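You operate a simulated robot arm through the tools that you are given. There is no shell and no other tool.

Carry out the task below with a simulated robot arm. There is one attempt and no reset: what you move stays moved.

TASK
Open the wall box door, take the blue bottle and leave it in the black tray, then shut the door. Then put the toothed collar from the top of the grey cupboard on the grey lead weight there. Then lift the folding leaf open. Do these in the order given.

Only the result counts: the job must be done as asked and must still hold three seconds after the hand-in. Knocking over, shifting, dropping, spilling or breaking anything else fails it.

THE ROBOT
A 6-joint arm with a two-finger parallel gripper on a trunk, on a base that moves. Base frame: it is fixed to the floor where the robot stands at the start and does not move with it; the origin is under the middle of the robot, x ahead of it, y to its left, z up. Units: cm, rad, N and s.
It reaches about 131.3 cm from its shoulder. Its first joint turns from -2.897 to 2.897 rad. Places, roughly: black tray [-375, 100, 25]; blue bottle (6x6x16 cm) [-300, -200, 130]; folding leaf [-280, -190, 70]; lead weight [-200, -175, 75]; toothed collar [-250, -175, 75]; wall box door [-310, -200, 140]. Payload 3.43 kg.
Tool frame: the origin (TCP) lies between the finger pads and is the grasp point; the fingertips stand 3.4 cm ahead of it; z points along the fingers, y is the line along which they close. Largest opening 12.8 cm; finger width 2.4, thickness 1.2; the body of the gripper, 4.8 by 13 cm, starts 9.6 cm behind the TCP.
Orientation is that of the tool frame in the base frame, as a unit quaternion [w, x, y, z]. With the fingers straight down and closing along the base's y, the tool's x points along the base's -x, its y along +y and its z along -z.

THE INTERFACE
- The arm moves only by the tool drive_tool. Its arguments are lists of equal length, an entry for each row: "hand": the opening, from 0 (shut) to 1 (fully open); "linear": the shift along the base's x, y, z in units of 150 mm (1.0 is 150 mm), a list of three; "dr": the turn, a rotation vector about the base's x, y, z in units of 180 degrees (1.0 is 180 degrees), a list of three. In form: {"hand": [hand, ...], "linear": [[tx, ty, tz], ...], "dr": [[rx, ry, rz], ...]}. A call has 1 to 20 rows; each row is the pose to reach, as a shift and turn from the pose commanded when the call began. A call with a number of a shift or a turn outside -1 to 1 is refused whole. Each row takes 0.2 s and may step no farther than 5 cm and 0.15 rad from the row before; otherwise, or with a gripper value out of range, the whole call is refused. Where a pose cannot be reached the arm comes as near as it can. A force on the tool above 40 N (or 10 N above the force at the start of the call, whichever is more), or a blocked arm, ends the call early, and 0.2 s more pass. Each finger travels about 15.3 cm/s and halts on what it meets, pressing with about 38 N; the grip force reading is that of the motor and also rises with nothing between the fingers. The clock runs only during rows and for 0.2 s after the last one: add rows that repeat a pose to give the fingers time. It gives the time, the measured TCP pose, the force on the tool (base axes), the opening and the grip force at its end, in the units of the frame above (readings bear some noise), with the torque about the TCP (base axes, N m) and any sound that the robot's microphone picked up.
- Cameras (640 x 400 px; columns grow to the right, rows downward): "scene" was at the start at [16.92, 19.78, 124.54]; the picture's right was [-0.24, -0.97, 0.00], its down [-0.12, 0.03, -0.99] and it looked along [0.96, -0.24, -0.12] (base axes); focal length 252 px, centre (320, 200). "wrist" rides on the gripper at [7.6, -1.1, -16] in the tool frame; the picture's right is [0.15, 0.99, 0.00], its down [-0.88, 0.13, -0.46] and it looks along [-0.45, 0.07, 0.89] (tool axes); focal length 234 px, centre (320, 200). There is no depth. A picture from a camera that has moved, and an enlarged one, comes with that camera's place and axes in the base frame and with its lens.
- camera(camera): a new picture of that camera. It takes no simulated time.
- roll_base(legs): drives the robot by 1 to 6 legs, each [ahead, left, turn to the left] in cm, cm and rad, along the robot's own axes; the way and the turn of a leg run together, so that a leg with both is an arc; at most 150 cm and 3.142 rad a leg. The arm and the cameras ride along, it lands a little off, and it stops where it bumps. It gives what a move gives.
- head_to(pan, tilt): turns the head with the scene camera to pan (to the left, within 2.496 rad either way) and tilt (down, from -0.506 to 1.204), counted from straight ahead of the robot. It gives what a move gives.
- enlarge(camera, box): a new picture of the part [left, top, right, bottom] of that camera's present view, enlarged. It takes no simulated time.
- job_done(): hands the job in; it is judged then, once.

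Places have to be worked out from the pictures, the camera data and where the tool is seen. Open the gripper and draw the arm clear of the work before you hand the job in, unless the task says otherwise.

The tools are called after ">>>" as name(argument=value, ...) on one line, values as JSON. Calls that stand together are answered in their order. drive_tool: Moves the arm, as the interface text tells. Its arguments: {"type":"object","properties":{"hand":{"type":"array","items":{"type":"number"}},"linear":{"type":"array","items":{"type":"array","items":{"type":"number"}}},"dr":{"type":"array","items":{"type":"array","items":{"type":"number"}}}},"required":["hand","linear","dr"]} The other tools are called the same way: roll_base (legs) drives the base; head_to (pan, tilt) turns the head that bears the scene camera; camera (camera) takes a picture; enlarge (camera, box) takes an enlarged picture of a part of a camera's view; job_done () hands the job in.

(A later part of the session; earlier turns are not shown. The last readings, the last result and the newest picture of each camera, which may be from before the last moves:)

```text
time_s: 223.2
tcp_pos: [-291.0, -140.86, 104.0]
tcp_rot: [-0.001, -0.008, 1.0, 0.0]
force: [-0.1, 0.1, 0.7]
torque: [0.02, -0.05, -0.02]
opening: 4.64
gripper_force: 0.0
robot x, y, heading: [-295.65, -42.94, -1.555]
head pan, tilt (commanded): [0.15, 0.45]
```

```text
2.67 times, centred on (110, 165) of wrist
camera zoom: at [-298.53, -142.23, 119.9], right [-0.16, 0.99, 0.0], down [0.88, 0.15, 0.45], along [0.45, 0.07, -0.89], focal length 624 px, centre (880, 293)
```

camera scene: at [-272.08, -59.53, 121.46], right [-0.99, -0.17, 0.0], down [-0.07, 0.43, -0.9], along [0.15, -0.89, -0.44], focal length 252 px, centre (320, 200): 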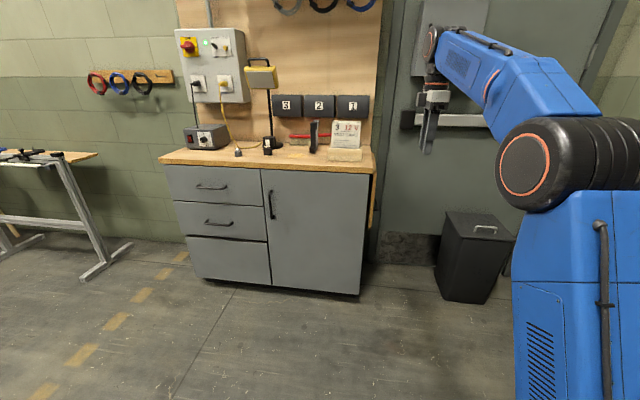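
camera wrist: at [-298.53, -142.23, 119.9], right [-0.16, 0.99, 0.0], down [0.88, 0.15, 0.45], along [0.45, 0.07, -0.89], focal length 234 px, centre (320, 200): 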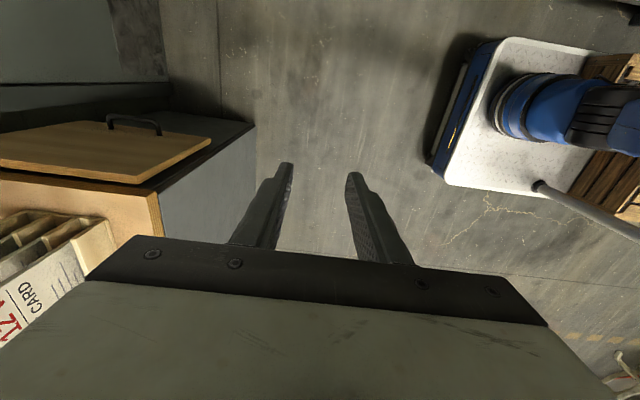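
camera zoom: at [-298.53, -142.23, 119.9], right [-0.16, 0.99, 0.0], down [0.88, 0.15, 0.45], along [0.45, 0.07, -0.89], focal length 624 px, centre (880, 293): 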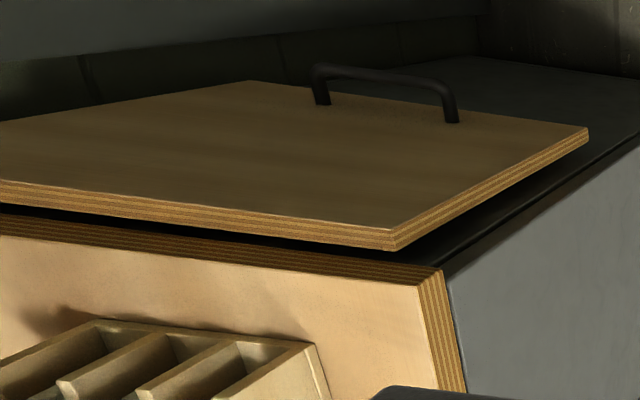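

Leaf: outer face x≈-279, y -171..-204, z≈52..84; bar handle along y at about (-282.7, -182..-194, 58). I'll grip the bar from its outer side with a tilted tool and swing it up. First I turn the tool back 90° at a safe height.

>>> drive_tool(hand=[0.36, 0.36, 0.36, 0.36, 0.36, 0.36, 0.36, 0.36, 0.36, 0.36, 0.36, 0.36], linear=[[-0.05, 0.06, 0.03], [-0.1, 0.12, 0.06], [-0.15, 0.18, 0.09], [-0.2, 0.24, 0.12], [-0.25, 0.3, 0.15], [-0.3, 0.36, 0.18], [-0.35, 0.42, 0.21], [-0.4, 0.5, 0.24], [-0.45, 0.55, 0.27], [-0.5, 0.6, 0.3], [-0.55, 0.65, 0.3], [-0.55, 0.65, 0.3]], dr=[[0, 0, -0.0455], [0, 0, -0.091], [0, 0, -0.1365], [0, 0, -0.182], [0, 0, -0.2275], [0, 0, -0.273], [0, 0, -0.3185], [0, 0, -0.364], [0, 0, -0.4095], [0, 0, -0.455], [0, 0, -0.505], [0, 0, -0.505]])

>>> camera(camera="wrist")

```text
refused: row 11 steps farther than a row can; nothing moved
```

```text
taken
camera wrist: at [-298.53, -142.23, 119.9], right [-0.16, 0.99, 0.0], down [0.88, 0.15, 0.45], along [0.45, 0.07, -0.89], focal length 234 px, centre (320, 200)
```

wrist: 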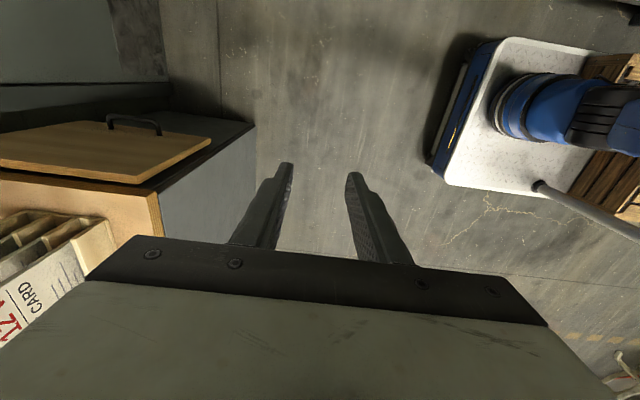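

A rotation step was slightly too large; I resend with even steps.

>>> drive_tool(hand=[0.36, 0.36, 0.36, 0.36, 0.36, 0.36, 0.36, 0.36, 0.36, 0.36, 0.36, 0.36], linear=[[-0.05, 0.06, 0.03], [-0.1, 0.12, 0.06], [-0.15, 0.18, 0.09], [-0.2, 0.24, 0.12], [-0.25, 0.3, 0.15], [-0.3, 0.36, 0.18], [-0.35, 0.42, 0.21], [-0.4, 0.5, 0.24], [-0.45, 0.55, 0.27], [-0.5, 0.6, 0.3], [-0.55, 0.65, 0.3], [-0.55, 0.65, 0.3]], dr=[[0, 0, -0.043], [0, 0, -0.086], [0, 0, -0.129], [0, 0, -0.172], [0, 0, -0.215], [0, 0, -0.258], [0, 0, -0.301], [0, 0, -0.344], [0, 0, -0.387], [0, 0, -0.43], [0, 0, -0.473], [0, 0, -0.5]])

>>> camera(camera="scene")

```text
time_s: 225.8
tcp_pos: [-299.13, -131.1, 108.55]
tcp_rot: [-0.001, 0.702, 0.712, 0.0]
force: [-0.8, 0.2, -0.1]
torque: [-0.02, -0.02, -0.01]
opening: 4.61
gripper_force: 0.1
robot x, y, heading: [-295.5, -43.12, -1.554]
head pan, tilt (commanded): [0.15, 0.45]
```

```text
taken
camera scene: at [-272.08, -59.53, 121.46], right [-0.99, -0.17, 0.0], down [-0.07, 0.43, -0.9], along [0.15, -0.89, -0.44], focal length 252 px, centre (320, 200)
```

scene: 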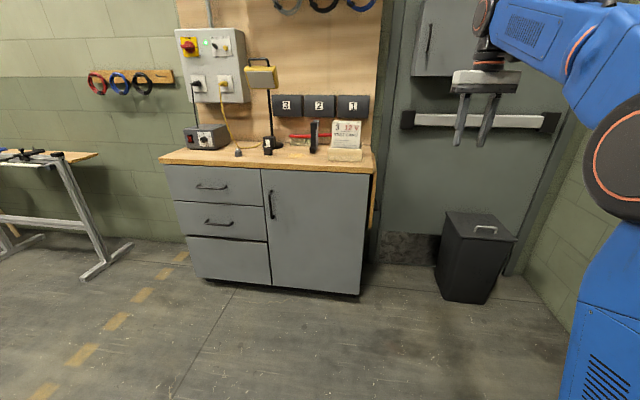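

Neutral orientation restored. I drive 40 cm ahead so the elbow is past the shelf end, then look.

>>> roll_base(legs=[[40, 4, -0.016]])

>>> camera(camera="wrist")

>>> head_to(pan=0.0, tilt=0.5)

>>> camera(camera="scene")

```text
time_s: 228.4
tcp_pos: [-295.53, -172.22, 108.36]
tcp_rot: [-0.002, 0.705, 0.709, 0.0]
force: [0.0, -0.8, -0.1]
torque: [0.0, 0.01, -0.02]
opening: 4.62
gripper_force: 0.1
robot x, y, heading: [-290.92, -84.28, -1.562]
head pan, tilt (commanded): [0.15, 0.45]
```

```text
taken
camera wrist: at [-296.66, -164.81, 124.39], right [0.99, 0.15, 0.0], down [0.14, -0.88, 0.45], along [0.07, -0.45, -0.89], focal length 234 px, centre (320, 200)
```

wrist: 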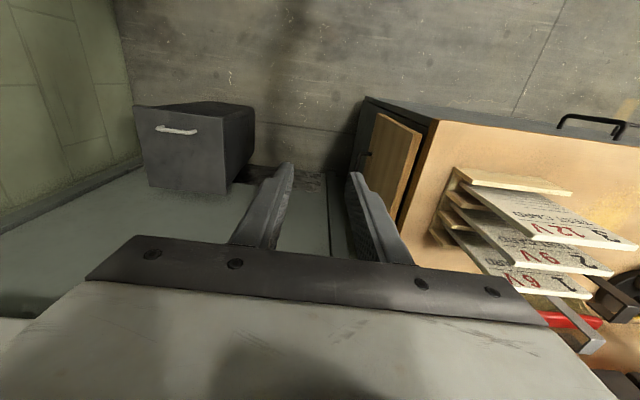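

```text
time_s: 229.1
tcp_pos: [-295.52, -172.14, 108.52]
tcp_rot: [-0.002, 0.705, 0.709, -0.001]
force: [0.8, -0.2, -0.4]
torque: [0.02, -0.02, 0.0]
opening: 4.59
gripper_force: 0.1
robot x, y, heading: [-291.04, -84.23, -1.56]
head pan, tilt (commanded): [0.0, 0.499]
```

```text
taken
camera scene: at [-268.99, -100.99, 121.02], right [-1.0, -0.01, 0.0], down [0.0, 0.48, -0.88], along [0.01, -0.88, -0.48], focal length 252 px, centre (320, 200)
```

scene: 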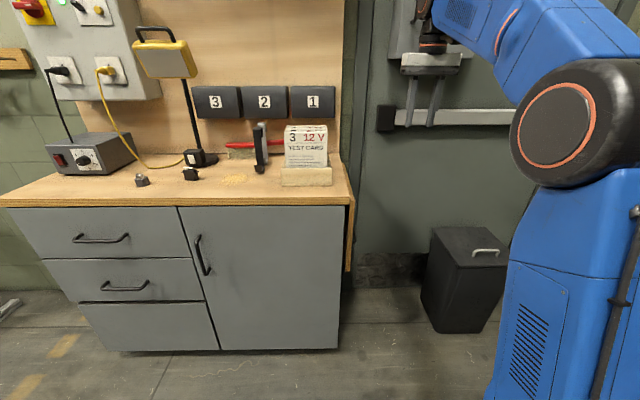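

I enlarge the wrist view of the leaf and handle from above.

>>> enlarge(camera="wrist", box=[330, 90, 450, 220])

>>> enlarge(camera="scene", box=[320, 180, 380, 290])

```text
3.08 times, centred on (390, 155) of wrist
camera zoom: at [-296.66, -164.8, 124.4], right [0.99, 0.15, 0.0], down [0.14, -0.88, 0.45], along [0.07, -0.45, -0.89], focal length 720 px, centre (105, 338)
```

zoom: 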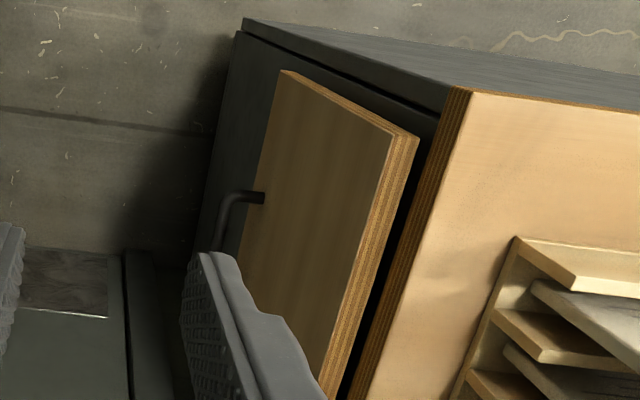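

```text
3.64 times, centred on (350, 235) of scene
camera zoom: at [-268.99, -100.99, 121.02], right [-1.0, -0.01, 0.0], down [0.0, 0.48, -0.88], along [0.01, -0.88, -0.48], focal length 918 px, centre (211, 73)
```

zoom: 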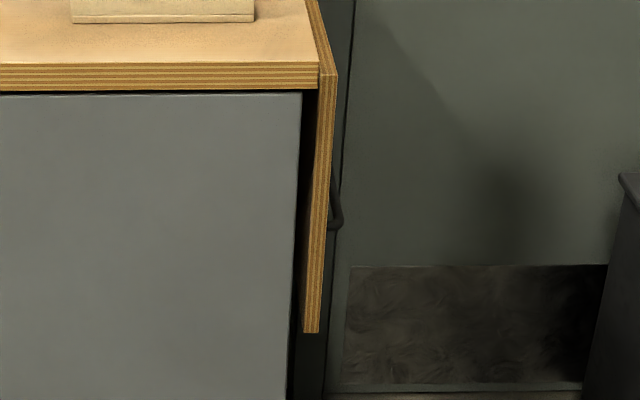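

Now precise: leaf face x≈-279.4, bottom z≈54, bar centre at (-282.5, y -181.5..-194, z 58). I tilt the tool 60° about y (pointing +x and down) while lowering on the free side of the leaf.

>>> drive_tool(hand=[0.36, 0.36, 0.36, 0.36, 0.36], linear=[[0, 0, -0.25], [0, 0, -0.5], [0, 0, -0.75], [0, 0, -1], [0, 0, -1]], dr=[[0, -0.028, 0], [0, -0.056, 0], [0, -0.083, 0], [0, -0.111, 0], [0, -0.111, 0]])

>>> drive_tool(hand=[0.36, 0.36, 0.36, 0.36, 0.36], linear=[[0, 0, -0.25], [0, 0, -0.5], [0, 0, -0.75], [0, 0, -1], [0, 0, -1]], dr=[[0, -0.028, 0], [0, -0.056, 0], [0, -0.083, 0], [0, -0.111, 0], [0, -0.111, 0]])

>>> camera(camera="scene")

>>> camera(camera="wrist")

```text
time_s: 230.3
tcp_pos: [-295.29, -172.16, 93.3]
tcp_rot: [0.123, 0.694, 0.699, 0.123]
force: [0.1, -0.1, 0.1]
torque: [-0.01, -0.01, 0.02]
opening: 4.6
gripper_force: 0.0
robot x, y, heading: [-290.82, -83.74, -1.559]
head pan, tilt (commanded): [0.0, 0.499]
```

```text
time_s: 231.5
tcp_pos: [-295.56, -172.08, 78.44]
tcp_rot: [0.242, 0.662, 0.667, 0.241]
force: [-0.3, 0.8, -0.7]
torque: [-0.02, 0.01, -0.04]
opening: 4.59
gripper_force: 0.0
robot x, y, heading: [-291.66, -84.04, -1.563]
head pan, tilt (commanded): [0.0, 0.499]
```

```text
taken
camera scene: at [-269.0, -100.99, 121.01], right [-1.0, -0.01, 0.0], down [0.0, 0.48, -0.88], along [0.01, -0.88, -0.48], focal length 252 px, centre (320, 200)
```

scene: 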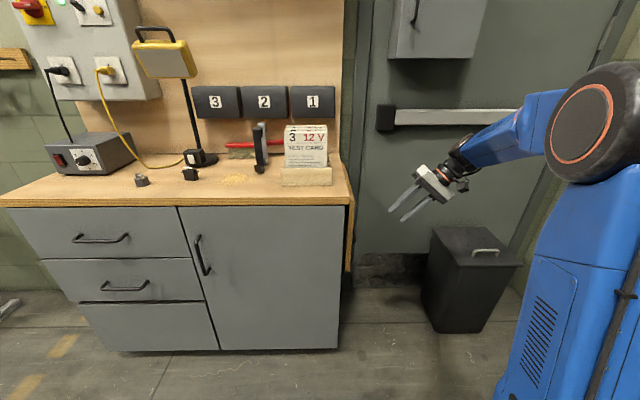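

```text
taken
camera wrist: at [-306.71, -164.54, 89.94], right [0.76, 0.15, 0.63], down [-0.19, -0.88, 0.44], along [0.63, -0.45, -0.64], focal length 234 px, centre (320, 200)
```

wrist: 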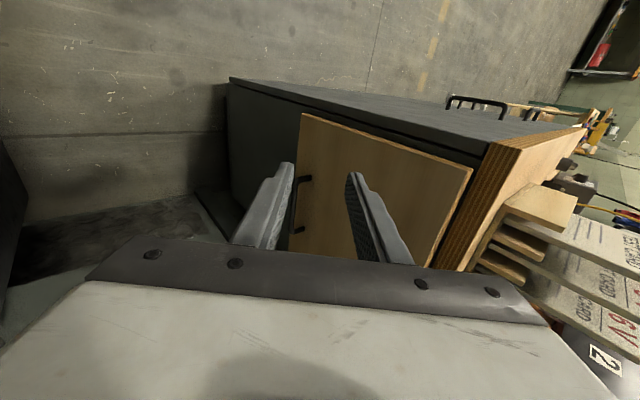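

The handle is visible between the fingers from this tilted view. I enlarge to measure it.

>>> enlarge(camera="wrist", box=[260, 140, 380, 260])

```text
3.33 times, centred on (320, 200) of wrist
camera zoom: at [-306.71, -164.54, 89.94], right [0.76, 0.15, 0.63], down [-0.19, -0.88, 0.44], along [0.63, -0.45, -0.64], focal length 781 px, centre (320, 200)
```

zoom: 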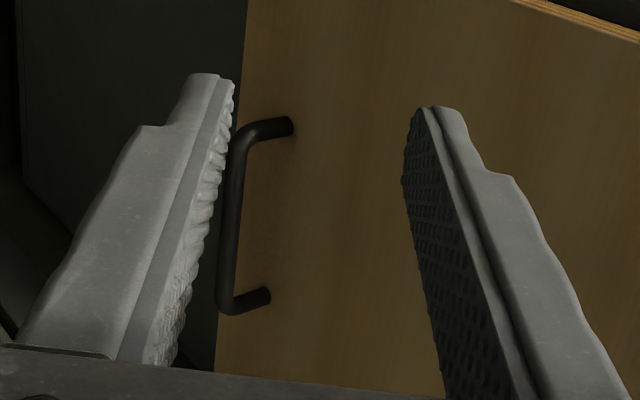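

Bar measured at x≈-282.8, z≈58.8, y -181..-192. I move to the pre-grasp 10 cm back along the tool axis at 60° tilt.

>>> drive_tool(hand=[0.34, 0.34, 0.34, 0.34, 0.34, 0.34, 0.34], linear=[[0.03, -0.16, -0.2], [0.06, -0.33, -0.4], [0.1, -0.5, -0.6], [0.15, -0.67, -0.78], [0.21, -0.83, -0.9], [0.273, -0.973, -0.987], [0.273, -0.973, -0.987]], dr=[[0, -0.019, 0], [0, -0.038, 0], [0, -0.057, 0], [0, -0.076, 0], [0, -0.095, 0], [0, -0.111, 0], [0, -0.111, 0]])

>>> camera(camera="wrist")

>>> enlarge(camera="wrist", box=[250, 120, 390, 260])

>>> camera(camera="scene")

```text
time_s: 233.1
tcp_pos: [-291.26, -186.71, 63.64]
tcp_rot: [0.354, 0.61, 0.615, 0.352]
force: [0.0, -0.8, -0.3]
torque: [0.03, -0.02, -0.03]
opening: 4.35
gripper_force: 0.1
robot x, y, heading: [-291.14, -83.89, -1.561]
head pan, tilt (commanded): [0.0, 0.499]
```

```text
taken
camera wrist: at [-305.53, -179.31, 70.5], right [0.5, 0.15, 0.86], down [-0.33, -0.88, 0.35], along [0.81, -0.45, -0.39], focal length 234 px, centre (320, 200)
```

wrist: 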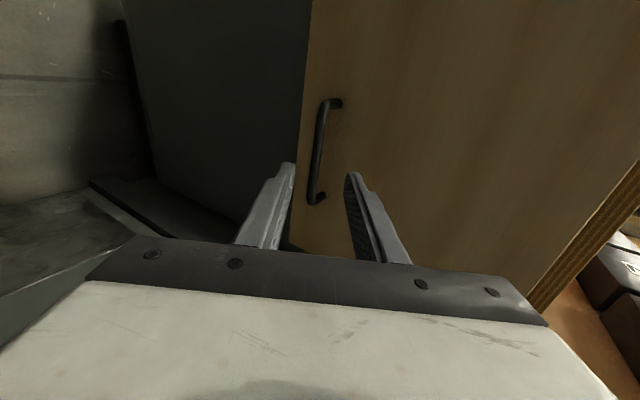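

```text
2.86 times, centred on (320, 190) of wrist
camera zoom: at [-305.53, -179.31, 70.5], right [0.5, 0.15, 0.86], down [-0.33, -0.88, 0.35], along [0.81, -0.45, -0.39], focal length 669 px, centre (320, 229)
```

zoom: 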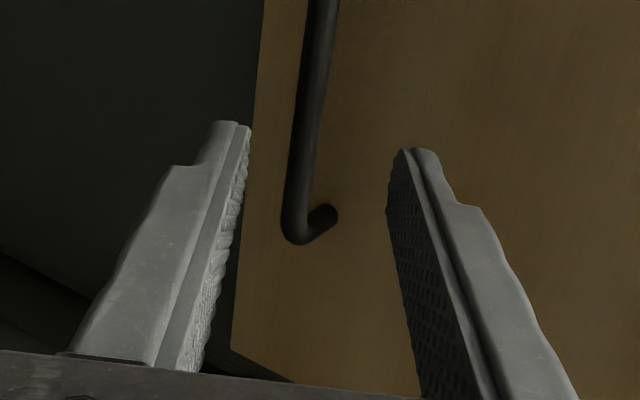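

```text
taken
camera scene: at [-269.0, -100.99, 121.01], right [-1.0, -0.01, 0.0], down [0.0, 0.48, -0.88], along [0.01, -0.88, -0.48], focal length 252 px, centre (320, 200)
```

scene: 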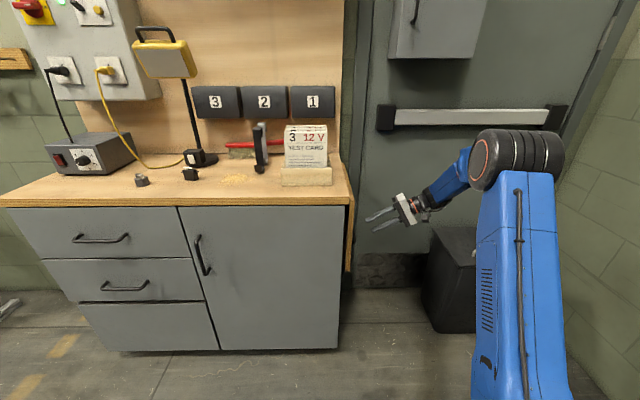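

Bar is 9.8 cm ahead along the tool axis and centred. I advance 7.6 cm so the fingertips straddle it, without closing yet.

>>> drive_tool(hand=[0.32, 0.32, 0.32, 0.32, 0.32, 0.32], linear=[[0.088, 0, -0.051], [0.175, 0, -0.101], [0.263, 0, -0.152], [0.35, 0, -0.203], [0.438, 0, -0.2536], [0.438, 0, -0.2536]], dr=[[0, 0, 0], [0, 0, 0], [0, 0, 0], [0, 0, 0], [0, 0, 0], [0, 0, 0]])

>>> enlarge(camera="wrist", box=[250, 120, 390, 260])

>>> enlarge(camera="scene", box=[320, 180, 460, 280])

```text
time_s: 234.5
tcp_pos: [-284.68, -186.91, 59.75]
tcp_rot: [0.353, 0.61, 0.616, 0.352]
force: [0.2, -0.4, -0.2]
torque: [0.0, 0.0, -0.02]
opening: 4.11
gripper_force: 0.0
robot x, y, heading: [-290.88, -84.28, -1.562]
head pan, tilt (commanded): [0.0, 0.499]
```

```text
2.86 times, centred on (320, 190) of wrist
camera zoom: at [-299.1, -179.49, 66.67], right [0.5, 0.15, 0.85], down [-0.32, -0.88, 0.35], along [0.81, -0.45, -0.39], focal length 669 px, centre (320, 229)
```

zoom: 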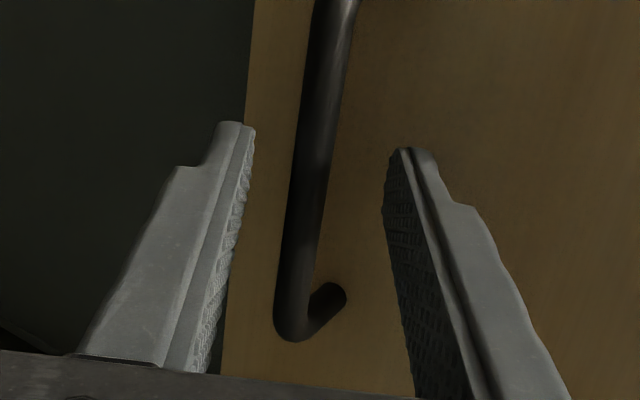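

```text
4.00 times, centred on (390, 230) of scene
camera zoom: at [-269.0, -100.99, 121.01], right [-1.0, -0.01, 0.0], down [0.0, 0.48, -0.88], along [0.01, -0.88, -0.48], focal length 1010 px, centre (40, 80)
```

zoom: 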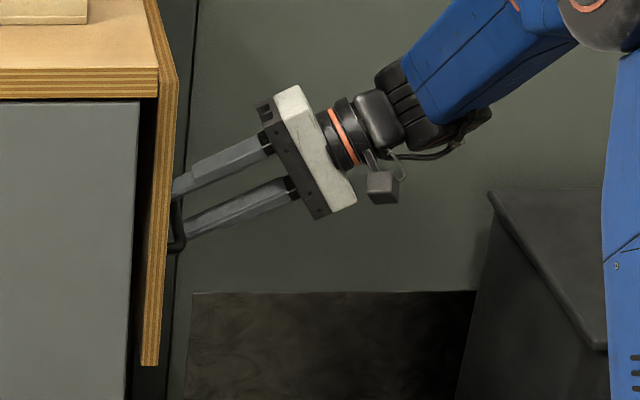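

The bar lies between the two fingers. I close the gripper on it.

>>> drive_tool(hand=[0.2, 0.1, 0.0, 0.0, 0.0], linear=[[0, 0, 0], [0, 0, 0], [0, 0, 0], [0, 0, 0], [0, 0, 0]], dr=[[0, 0, 0], [0, 0, 0], [0, 0, 0], [0, 0, 0], [0, 0, 0]])

>>> enlarge(camera="wrist", box=[250, 120, 390, 260])

```text
time_s: 235.7
tcp_pos: [-284.77, -186.89, 59.59]
tcp_rot: [0.353, 0.611, 0.615, 0.352]
force: [-13.2, 4.3, -26.2]
torque: [-0.25, 0.88, -0.25]
opening: 1.19
gripper_force: 45.2
robot x, y, heading: [-291.1, -84.3, -1.561]
head pan, tilt (commanded): [0.0, 0.499]
```

```text
2.86 times, centred on (320, 190) of wrist
camera zoom: at [-299.2, -179.5, 66.51], right [0.5, 0.15, 0.85], down [-0.32, -0.88, 0.34], along [0.81, -0.45, -0.39], focal length 669 px, centre (320, 229)
```

zoom: 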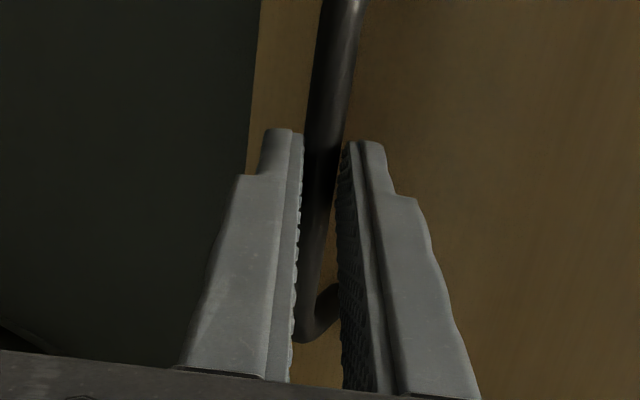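

The bar is gripped (opening 1.19). I now draw it along the arc about the hinge (estimated at x -277.8, z 84.7), first 30°, keeping the tool's tilt and letting the bar turn in the grip.

>>> drive_tool(hand=[0, 0, 0, 0, 0, 0, 0, 0, 0, 0, 0, 0], linear=[[-0.08, 0, 0.01], [-0.155, 0, 0.03], [-0.23, 0, 0.055], [-0.3, 0, 0.08], [-0.37, 0, 0.11], [-0.44, 0, 0.143], [-0.508, 0, 0.178], [-0.575, 0, 0.217], [-0.64, 0, 0.258], [-0.704, 0, 0.303], [-0.766, 0, 0.35], [-0.825, 0, 0.4]], dr=[[0, 0, 0], [0, 0, 0], [0, 0, 0], [0, 0, 0], [0, 0, 0], [0, 0, 0], [0, 0, 0], [0, 0, 0], [0, 0, 0], [0, 0, 0], [0, 0, 0], [0, 0, 0]])

>>> camera(camera="scene")

```text
time_s: 237.6
tcp_pos: [-294.03, -187.06, 63.28]
tcp_rot: [0.355, 0.611, 0.615, 0.351]
force: [-2.8, -5.3, -6.4]
torque: [-0.86, 0.2, -0.91]
opening: 1.16
gripper_force: 44.3
robot x, y, heading: [-291.23, -83.78, -1.568]
head pan, tilt (commanded): [0.0, 0.499]
stopped in row 9: the force on the tool passed its limit at 41 N (the readings are from after the stop); the commanded pose is now the measured one
```

```text
taken
camera scene: at [-269.02, -101.07, 121.01], right [-1.0, -0.01, 0.0], down [0.0, 0.48, -0.88], along [0.01, -0.88, -0.48], focal length 252 px, centre (320, 200)
```

scene: 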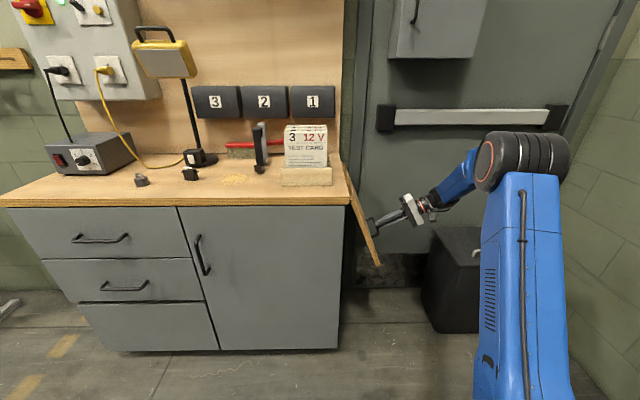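

The leaf follows exactly on the modelled arc (~22°). I continue with slower steps.

>>> drive_tool(hand=[0, 0, 0, 0, 0, 0, 0, 0, 0, 0, 0, 0], linear=[[-0.061, 0, 0.041], [-0.124, 0, 0.087], [-0.185, 0, 0.135], [-0.243, 0, 0.186], [-0.299, 0, 0.239], [-0.352, 0, 0.295], [-0.403, 0, 0.353], [-0.452, 0, 0.413], [-0.498, 0, 0.475], [-0.541, 0, 0.539], [-0.581, 0, 0.605], [-0.619, 0, 0.673]], dr=[[0, 0, 0], [0, 0, 0], [0, 0, 0], [0, 0, 0], [0, 0, 0], [0, 0, 0], [0, 0, 0], [0, 0, 0], [0, 0, 0], [0, 0, 0], [0, 0, 0], [0, 0, 0]])

>>> camera(camera="scene")

```text
time_s: 240.0
tcp_pos: [-302.41, -187.1, 72.03]
tcp_rot: [0.355, 0.61, 0.614, 0.352]
force: [3.0, 0.4, -2.4]
torque: [-0.85, -0.08, -0.53]
opening: 1.16
gripper_force: 45.3
robot x, y, heading: [-291.17, -84.13, -1.561]
head pan, tilt (commanded): [0.0, 0.499]
stopped in row 11: the force on the tool passed its limit at 42 N (the readings are from after the stop); the commanded pose is now the measured one
```

```text
taken
camera scene: at [-268.97, -101.04, 121.01], right [-1.0, -0.01, 0.0], down [0.0, 0.48, -0.88], along [0.01, -0.88, -0.48], focal length 252 px, centre (320, 200)
```

scene: 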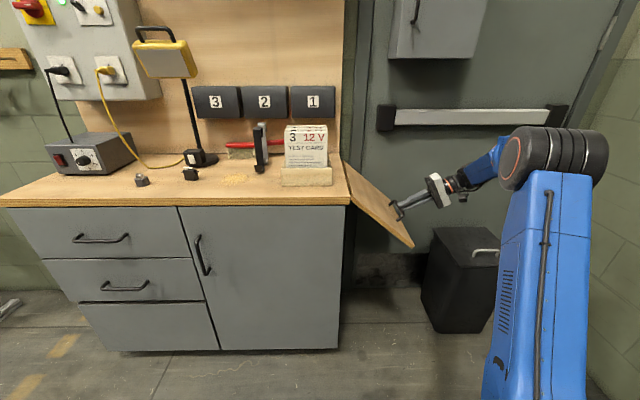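

The leaf is at ~48° and the residual force is near zero, so its hinge has holding friction. I continue up the arc.

>>> drive_tool(hand=[0, 0, 0, 0, 0, 0, 0, 0, 0, 0, 0, 0], linear=[[-0.039, 0, 0.067], [-0.074, 0, 0.136], [-0.107, 0, 0.206], [-0.136, 0, 0.277], [-0.163, 0, 0.35], [-0.186, 0, 0.424], [-0.205, 0, 0.499], [-0.222, 0, 0.574], [-0.235, 0, 0.65], [-0.245, 0, 0.727], [-0.252, 0, 0.803], [-0.255, 0, 0.881]], dr=[[0, 0, 0], [0, 0, 0], [0, 0, 0], [0, 0, 0], [0, 0, 0], [0, 0, 0], [0, 0, 0], [0, 0, 0], [0, 0, 0], [0, 0, 0], [0, 0, 0], [0, 0, 0]])

>>> camera(camera="scene")

```text
time_s: 242.6
tcp_pos: [-306.43, -187.09, 85.36]
tcp_rot: [0.355, 0.611, 0.614, 0.351]
force: [-0.5, 0.3, 0.1]
torque: [0.04, -0.01, -0.01]
opening: 0.01
gripper_force: 33.2
robot x, y, heading: [-290.96, -84.25, -1.563]
head pan, tilt (commanded): [0.0, 0.499]
```

```text
taken
camera scene: at [-268.98, -101.04, 121.01], right [-1.0, -0.01, 0.0], down [0.0, 0.48, -0.88], along [0.01, -0.88, -0.48], focal length 252 px, centre (320, 200)
```

scene: 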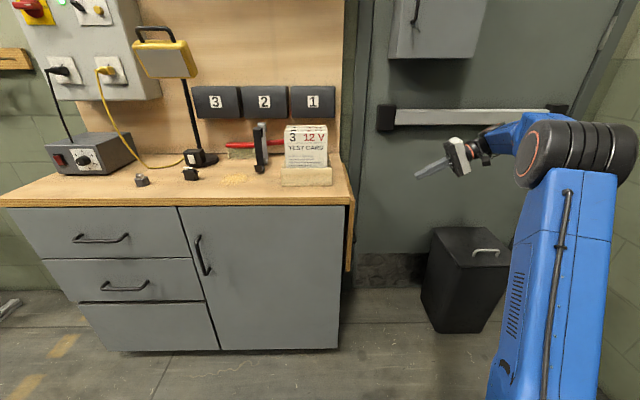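

The bar slipped out of the grip and the leaf swung back to hanging. I check its state, then I'll re-grip deeper with the tool nearly horizontal so the lower finger carries the bar.

>>> enlarge(camera="scene", box=[260, 130, 440, 290])

>>> camera(camera="wrist")

```text
2.50 times, centred on (350, 210) of scene
camera zoom: at [-268.98, -101.04, 121.01], right [-1.0, -0.01, 0.0], down [0.0, 0.48, -0.88], along [0.01, -0.88, -0.48], focal length 631 px, centre (245, 175)
```

zoom: 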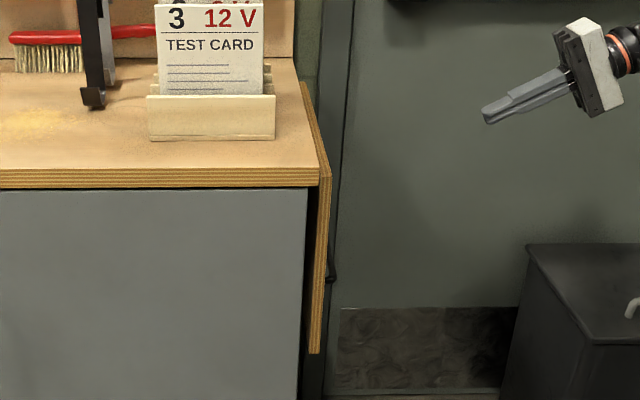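

```text
taken
camera wrist: at [-320.73, -179.64, 92.3], right [0.5, 0.15, 0.85], down [-0.33, -0.88, 0.35], along [0.8, -0.45, -0.38], focal length 234 px, centre (320, 200)
```

wrist: 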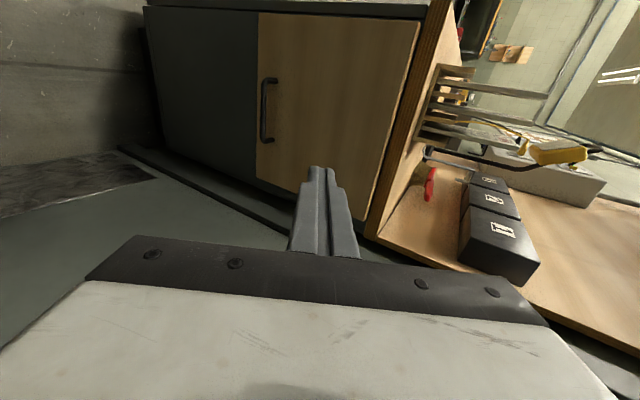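

The leaf hangs undisturbed. I open the fingers, tilt the tool to ~80° and return to the pre-grasp position.

>>> drive_tool(hand=[0.3, 0.34, 0.34, 0.34, 0.34], linear=[[0.13, 0, -0.2], [0.27, 0, -0.43], [0.4, 0, -0.65], [0.53, 0, -0.87], [0.53, 0, -0.87]], dr=[[0, -0.028, 0], [0, -0.056, 0], [0, -0.083, 0], [0, -0.111, 0], [0, -0.111, 0]])

>>> drive_tool(hand=[0.34, 0.34, 0.34, 0.34, 0.34], linear=[[0.1, 0.01, -0.2], [0.2, 0.02, -0.4], [0.3, 0.027, -0.6], [0.44, 0.027, -0.8], [0.44, 0.027, -0.8]], dr=[[0, 0, 0], [0, 0, 0], [0, 0, 0], [0, 0, 0], [0, 0, 0]])

>>> camera(camera="wrist")

>>> enlarge(camera="scene", box=[320, 180, 520, 300])

```text
time_s: 243.8
tcp_pos: [-298.35, -186.95, 72.05]
tcp_rot: [0.457, 0.541, 0.543, 0.452]
force: [0.1, -0.3, -0.2]
torque: [0.02, 0.0, 0.01]
opening: 4.32
gripper_force: 0.0
robot x, y, heading: [-290.65, -83.84, -1.561]
head pan, tilt (commanded): [0.0, 0.499]
```

```text
time_s: 245.0
tcp_pos: [-291.79, -186.63, 60.01]
tcp_rot: [0.457, 0.541, 0.544, 0.451]
force: [-0.4, -0.1, -0.3]
torque: [-0.03, 0.01, 0.01]
opening: 4.33
gripper_force: 0.0
robot x, y, heading: [-291.12, -84.13, -1.564]
head pan, tilt (commanded): [0.0, 0.499]
```

```text
taken
camera wrist: at [-307.77, -179.04, 61.64], right [0.17, 0.15, 0.97], down [-0.43, -0.88, 0.22], along [0.89, -0.45, -0.09], focal length 234 px, centre (320, 200)
```

wrist: 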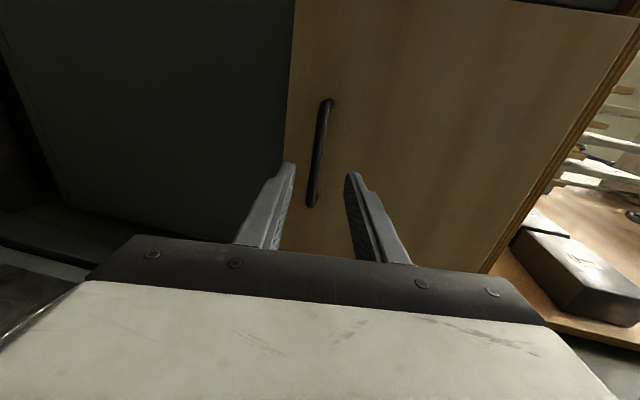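

```text
3.20 times, centred on (420, 240) of scene
camera zoom: at [-268.97, -101.03, 121.01], right [-1.0, -0.01, 0.0], down [0.0, 0.48, -0.88], along [0.01, -0.88, -0.48], focal length 808 px, centre (0, 72)
```

zoom: 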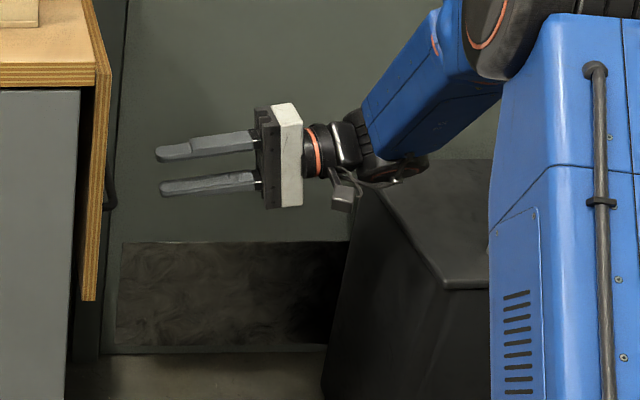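

Well aligned: the bar is 9.1 cm ahead and centred. I advance 7.9 cm for a deeper hold and close.

>>> drive_tool(hand=[0.32, 0.32, 0.32, 0.32, 0.32, 0.32], linear=[[0.1, 0, -0.02], [0.2, 0, -0.04], [0.31, 0, -0.06], [0.42, 0, -0.08], [0.518, 0, -0.097], [0.518, 0, -0.097]], dr=[[0, 0, 0], [0, 0, 0], [0, 0, 0], [0, 0, 0], [0, 0, 0], [0, 0, 0]])

>>> enlarge(camera="wrist", box=[250, 90, 390, 260])

>>> drive_tool(hand=[0.2, 0.1, 0.0, 0.0, 0.0], linear=[[0, 0, 0], [0, 0, 0], [0, 0, 0], [0, 0, 0], [0, 0, 0]], dr=[[0, 0, 0], [0, 0, 0], [0, 0, 0], [0, 0, 0], [0, 0, 0]])

>>> enlarge(camera="wrist", box=[250, 90, 390, 260])

```text
time_s: 246.4
tcp_pos: [-283.94, -186.75, 58.76]
tcp_rot: [0.457, 0.541, 0.543, 0.451]
force: [0.2, 0.2, -0.1]
torque: [0.02, -0.01, -0.02]
opening: 4.12
gripper_force: 0.0
robot x, y, heading: [-291.16, -84.47, -1.563]
head pan, tilt (commanded): [0.0, 0.499]
```

```text
2.35 times, centred on (320, 175) of wrist
camera zoom: at [-299.88, -179.21, 60.37], right [0.17, 0.15, 0.97], down [-0.43, -0.88, 0.22], along [0.89, -0.45, -0.09], focal length 551 px, centre (320, 259)
```

zoom: 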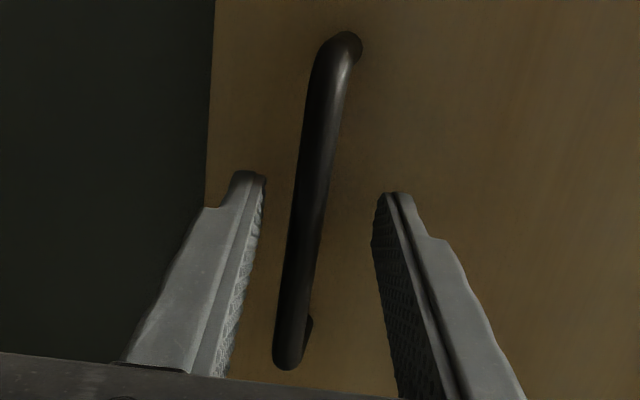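

```text
time_s: 247.3
tcp_pos: [-284.1, -186.77, 58.28]
tcp_rot: [0.455, 0.542, 0.543, 0.451]
force: [-0.7, -10.0, -9.6]
torque: [0.0, 0.22, -0.55]
opening: 1.17
gripper_force: 44.7
robot x, y, heading: [-290.8, -84.3, -1.562]
head pan, tilt (commanded): [0.0, 0.499]
stopped in row 4: the force on the tool passed its limit at 42 N (the readings are from after the stop); the commanded pose is now the measured one
```

```text
2.35 times, centred on (320, 175) of wrist
camera zoom: at [-299.99, -179.19, 60.04], right [0.18, 0.15, 0.97], down [-0.43, -0.88, 0.21], along [0.89, -0.45, -0.09], focal length 551 px, centre (320, 259)
```

zoom: 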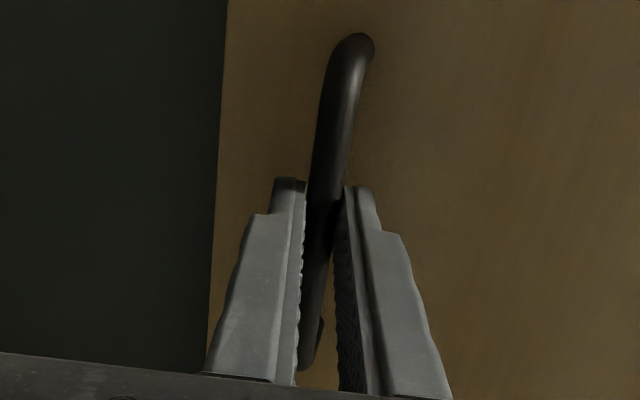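

The bar is gripped deeper. I lift slowly along the arc (1.5° per row), keeping the tool nearly horizontal.

>>> drive_tool(hand=[0, 0, 0, 0, 0, 0, 0, 0, 0, 0, 0, 0, 0, 0, 0, 0, 0, 0, 0, 0], linear=[[-0.046, 0, 0.009], [-0.092, 0, 0.02], [-0.137, 0, 0.032], [-0.183, 0, 0.045], [-0.227, 0, 0.059], [-0.272, 0, 0.075], [-0.316, 0, 0.091], [-0.36, 0, 0.109], [-0.403, 0, 0.128], [-0.445, 0, 0.148], [-0.488, 0, 0.169], [-0.529, 0, 0.191], [-0.57, 0, 0.215], [-0.611, 0, 0.239], [-0.65, 0, 0.265], [-0.689, 0, 0.291], [-0.727, 0, 0.319], [-0.765, 0, 0.347], [-0.802, 0, 0.377], [-0.838, 0, 0.407]], dr=[[0, 0, 0], [0, 0, 0], [0, 0, 0], [0, 0, 0], [0, 0, 0], [0, 0, 0], [0, 0, 0], [0, 0, 0], [0, 0, 0], [0, 0, 0], [0, 0, 0], [0, 0, 0], [0, 0, 0], [0, 0, 0], [0, 0, 0], [0, 0, 0], [0, 0, 0], [0, 0, 0], [0, 0, 0], [0, 0, 0]])

>>> enlarge(camera="scene", box=[320, 150, 520, 300])

```text
time_s: 248.6
tcp_pos: [-287.96, -186.79, 59.38]
tcp_rot: [0.456, 0.543, 0.542, 0.451]
force: [-2.2, -6.4, -8.4]
torque: [-0.01, 0.13, -0.43]
opening: 1.19
gripper_force: 45.0
robot x, y, heading: [-291.25, -84.52, -1.566]
head pan, tilt (commanded): [0.0, 0.499]
stopped in row 6: the force on the tool passed its limit at 42 N (the readings are from after the stop); the commanded pose is now the measured one
```

```text
2.67 times, centred on (420, 225) of scene
camera zoom: at [-269.0, -101.12, 121.01], right [-1.0, -0.01, 0.0], down [0.0, 0.48, -0.88], along [0.01, -0.88, -0.48], focal length 673 px, centre (53, 133)
```

zoom: 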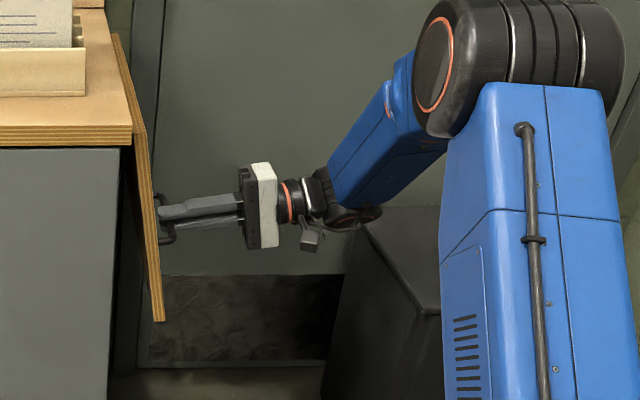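

The leaf is following; small path mismatches trigger the force stop, each stop re-zeroing it. I continue with a refined hinge estimate (-277.1, 84.95).

>>> drive_tool(hand=[0, 0, 0, 0, 0, 0, 0, 0, 0, 0, 0, 0], linear=[[-0.06, 0, 0.024], [-0.119, 0, 0.049], [-0.176, 0, 0.077], [-0.233, 0, 0.107], [-0.289, 0, 0.138], [-0.343, 0, 0.171], [-0.397, 0, 0.207], [-0.449, 0, 0.244], [-0.5, 0, 0.283], [-0.549, 0, 0.324], [-0.597, 0, 0.366], [-0.644, 0, 0.41]], dr=[[0, 0, 0], [0, 0, 0], [0, 0, 0], [0, 0, 0], [0, 0, 0], [0, 0, 0], [0, 0, 0], [0, 0, 0], [0, 0, 0], [0, 0, 0], [0, 0, 0], [0, 0, 0]])

>>> enlarge(camera="scene", box=[320, 150, 520, 300])

```text
time_s: 250.2
tcp_pos: [-293.61, -186.84, 62.31]
tcp_rot: [0.456, 0.543, 0.543, 0.45]
force: [-4.1, -9.5, -10.6]
torque: [-0.43, 0.25, -1.18]
opening: 1.18
gripper_force: 45.4
robot x, y, heading: [-291.06, -84.36, -1.559]
head pan, tilt (commanded): [0.0, 0.499]
stopped in row 7: the force on the tool passed its limit at 42 N (the readings are from after the stop); the commanded pose is now the measured one
```

```text
2.67 times, centred on (420, 225) of scene
camera zoom: at [-269.02, -101.16, 121.01], right [-1.0, -0.01, 0.0], down [0.0, 0.48, -0.88], along [0.01, -0.88, -0.48], focal length 673 px, centre (53, 133)
```

zoom: 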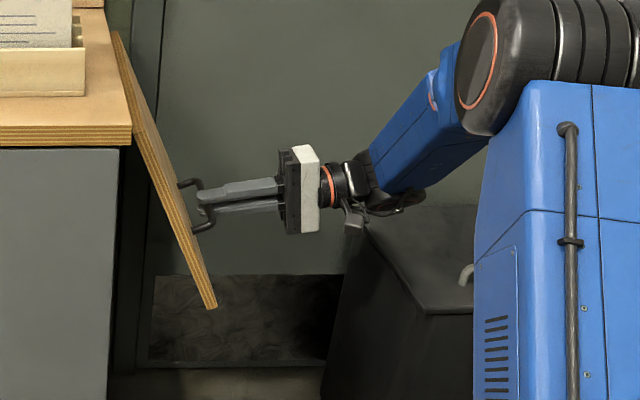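

Still on the arc (leaf ~22°). I continue with another segment, relieving the small sideways load.

>>> drive_tool(hand=[0, 0, 0, 0, 0, 0, 0, 0, 0, 0, 0, 0, 0, 0], linear=[[-0.053, -0.007, 0.032], [-0.104, -0.01, 0.068], [-0.153, -0.01, 0.108], [-0.202, -0.01, 0.15], [-0.249, -0.01, 0.193], [-0.295, -0.01, 0.238], [-0.338, -0.01, 0.285], [-0.38, -0.01, 0.333], [-0.421, -0.01, 0.382], [-0.459, -0.01, 0.434], [-0.497, -0.01, 0.486], [-0.531, -0.01, 0.54], [-0.565, -0.01, 0.594], [-0.596, -0.01, 0.65]], dr=[[0, 0, 0], [0, 0, 0], [0, 0, 0], [0, 0, 0], [0, 0, 0], [0, 0, 0], [0, 0, 0], [0, 0, 0], [0, 0, 0], [0, 0, 0], [0, 0, 0], [0, 0, 0], [0, 0, 0], [0, 0, 0]])

>>> enlarge(camera="scene", box=[320, 150, 520, 300])

```text
time_s: 253.2
tcp_pos: [-302.36, -187.03, 72.35]
tcp_rot: [0.456, 0.542, 0.543, 0.451]
force: [1.1, 4.0, -5.4]
torque: [-0.47, 0.2, 0.1]
opening: 1.18
gripper_force: 44.6
robot x, y, heading: [-291.26, -84.31, -1.56]
head pan, tilt (commanded): [0.0, 0.499]
```

```text
2.67 times, centred on (420, 225) of scene
camera zoom: at [-268.99, -101.09, 121.01], right [-1.0, -0.01, 0.0], down [0.0, 0.48, -0.88], along [0.01, -0.88, -0.48], focal length 673 px, centre (53, 133)
```

zoom: 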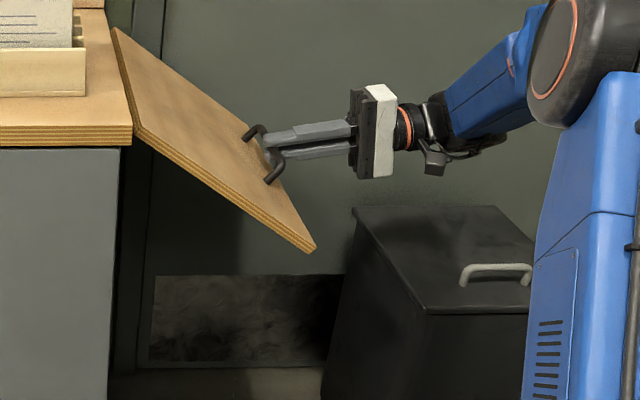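

That segment ran free of stops; the leaf is at ~50°. I continue upward, biasing slightly inward so the bar cannot slip off the fingertips.

>>> drive_tool(hand=[0, 0, 0, 0, 0, 0, 0, 0, 0, 0, 0, 0, 0, 0], linear=[[-0.027, 0, 0.057], [-0.052, 0, 0.114], [-0.075, 0, 0.173], [-0.096, 0, 0.232], [-0.116, 0, 0.292], [-0.133, 0, 0.353], [-0.149, 0, 0.414], [-0.162, 0, 0.476], [-0.174, 0, 0.538], [-0.183, 0, 0.601], [-0.19, 0, 0.664], [-0.194, 0, 0.727], [-0.196, 0, 0.791], [-0.197, 0, 0.854]], dr=[[0, 0, 0], [0, 0, 0], [0, 0, 0], [0, 0, 0], [0, 0, 0], [0, 0, 0], [0, 0, 0], [0, 0, 0], [0, 0, 0], [0, 0, 0], [0, 0, 0], [0, 0, 0], [0, 0, 0], [0, 0, 0]])

>>> enlarge(camera="scene", box=[320, 130, 520, 280])

```text
time_s: 254.6
tcp_pos: [-304.35, -187.08, 77.12]
tcp_rot: [0.457, 0.543, 0.543, 0.449]
force: [2.0, -2.6, -3.9]
torque: [-0.65, 0.04, -0.55]
opening: 1.16
gripper_force: 45.0
robot x, y, heading: [-291.24, -84.21, -1.565]
head pan, tilt (commanded): [0.0, 0.499]
stopped in row 6: the force on the tool passed its limit at 42 N (the readings are from after the stop); the commanded pose is now the measured one
```

```text
2.67 times, centred on (420, 205) of scene
camera zoom: at [-268.98, -101.12, 121.01], right [-1.0, -0.01, 0.0], down [0.0, 0.48, -0.88], along [0.01, -0.88, -0.48], focal length 673 px, centre (53, 187)
```

zoom: 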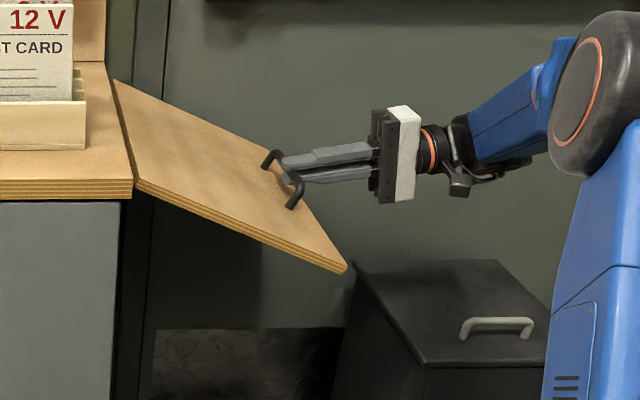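

Leaf ~61°. I continue the arc toward horizontal.

>>> drive_tool(hand=[0, 0, 0, 0, 0, 0, 0, 0, 0, 0, 0, 0, 0, 0, 0], linear=[[-0.017, 0, 0.061], [-0.031, 0, 0.123], [-0.044, 0, 0.185], [-0.054, 0, 0.247], [-0.062, 0, 0.309], [-0.068, 0, 0.373], [-0.072, 0, 0.436], [-0.073, 0, 0.499], [-0.072, 0, 0.563], [-0.07, 0, 0.626], [-0.065, 0, 0.689], [-0.058, 0, 0.753], [-0.049, 0, 0.815], [-0.038, 0, 0.878], [-0.025, 0, 0.94]], dr=[[0, 0, 0], [0, 0, 0], [0, 0, 0], [0, 0, 0], [0, 0, 0], [0, 0, 0], [0, 0, 0], [0, 0, 0], [0, 0, 0], [0, 0, 0], [0, 0, 0], [0, 0, 0], [0, 0, 0], [0, 0, 0], [0, 0, 0]])

>>> enlarge(camera="scene", box=[320, 110, 520, 260])

```text
time_s: 257.1
tcp_pos: [-304.87, -187.19, 87.92]
tcp_rot: [0.456, 0.541, 0.545, 0.45]
force: [6.4, 3.8, 1.2]
torque: [-0.64, -0.21, -0.1]
opening: 1.17
gripper_force: 44.8
robot x, y, heading: [-291.42, -84.11, -1.559]
head pan, tilt (commanded): [0.0, 0.499]
stopped in row 12: the force on the tool passed its limit at 41 N (the readings are from after the stop); the commanded pose is now the measured one
```

```text
2.67 times, centred on (420, 185) of scene
camera zoom: at [-268.92, -101.06, 121.01], right [-1.0, -0.01, 0.0], down [0.0, 0.48, -0.88], along [0.01, -0.88, -0.48], focal length 673 px, centre (53, 240)
```

zoom: 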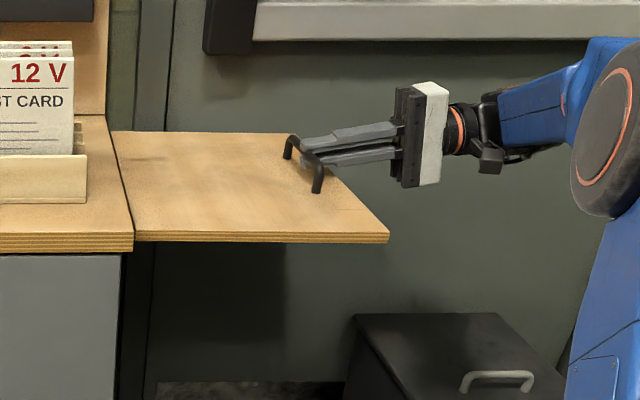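

The leaf is now about level with the counter top and a stop seems reached. I press gently a bit further up to seat it and watch the force.

>>> drive_tool(hand=[0, 0, 0, 0, 0], linear=[[0.002, 0, 0.015], [0.004, 0, 0.03], [0.006, 0, 0.045], [0.009, 0, 0.06], [0.009, 0, 0.06]], dr=[[0, 0, 0], [0, 0, 0], [0, 0, 0], [0, 0, 0], [0, 0, 0]])

>>> enlarge(camera="scene", box=[320, 110, 520, 260])

>>> camera(camera="wrist")

```text
time_s: 258.1
tcp_pos: [-304.94, -187.18, 88.36]
tcp_rot: [0.454, 0.543, 0.544, 0.451]
force: [2.3, -0.5, -6.4]
torque: [-1.14, 0.11, -0.09]
opening: 1.16
gripper_force: 45.3
robot x, y, heading: [-290.59, -84.51, -1.562]
head pan, tilt (commanded): [0.0, 0.499]
stopped in row 4: the force on the tool passed its limit at 45 N (the readings are from after the stop); the commanded pose is now the measured one
```

```text
2.67 times, centred on (420, 185) of scene
camera zoom: at [-268.93, -101.08, 121.01], right [-1.0, -0.01, 0.0], down [0.0, 0.48, -0.88], along [0.01, -0.88, -0.48], focal length 673 px, centre (53, 240)
```

zoom: 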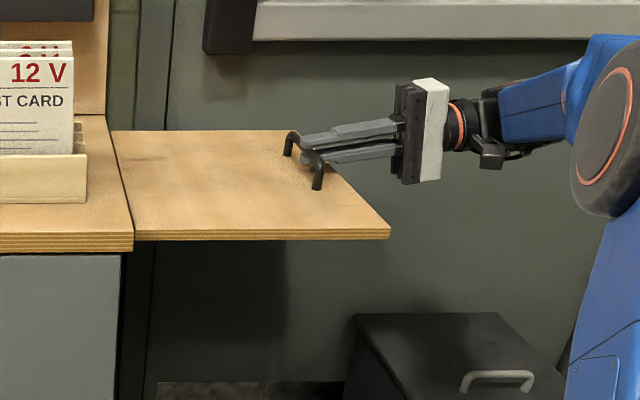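

```text
taken
camera wrist: at [-320.79, -179.67, 90.08], right [0.18, 0.15, 0.97], down [-0.43, -0.88, 0.21], along [0.89, -0.45, -0.09], focal length 234 px, centre (320, 200)
```

wrist: 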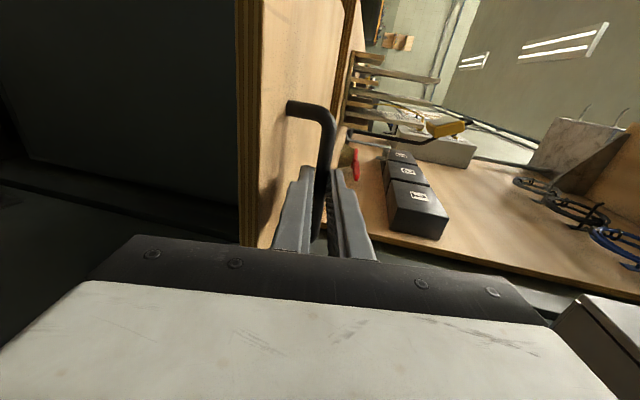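

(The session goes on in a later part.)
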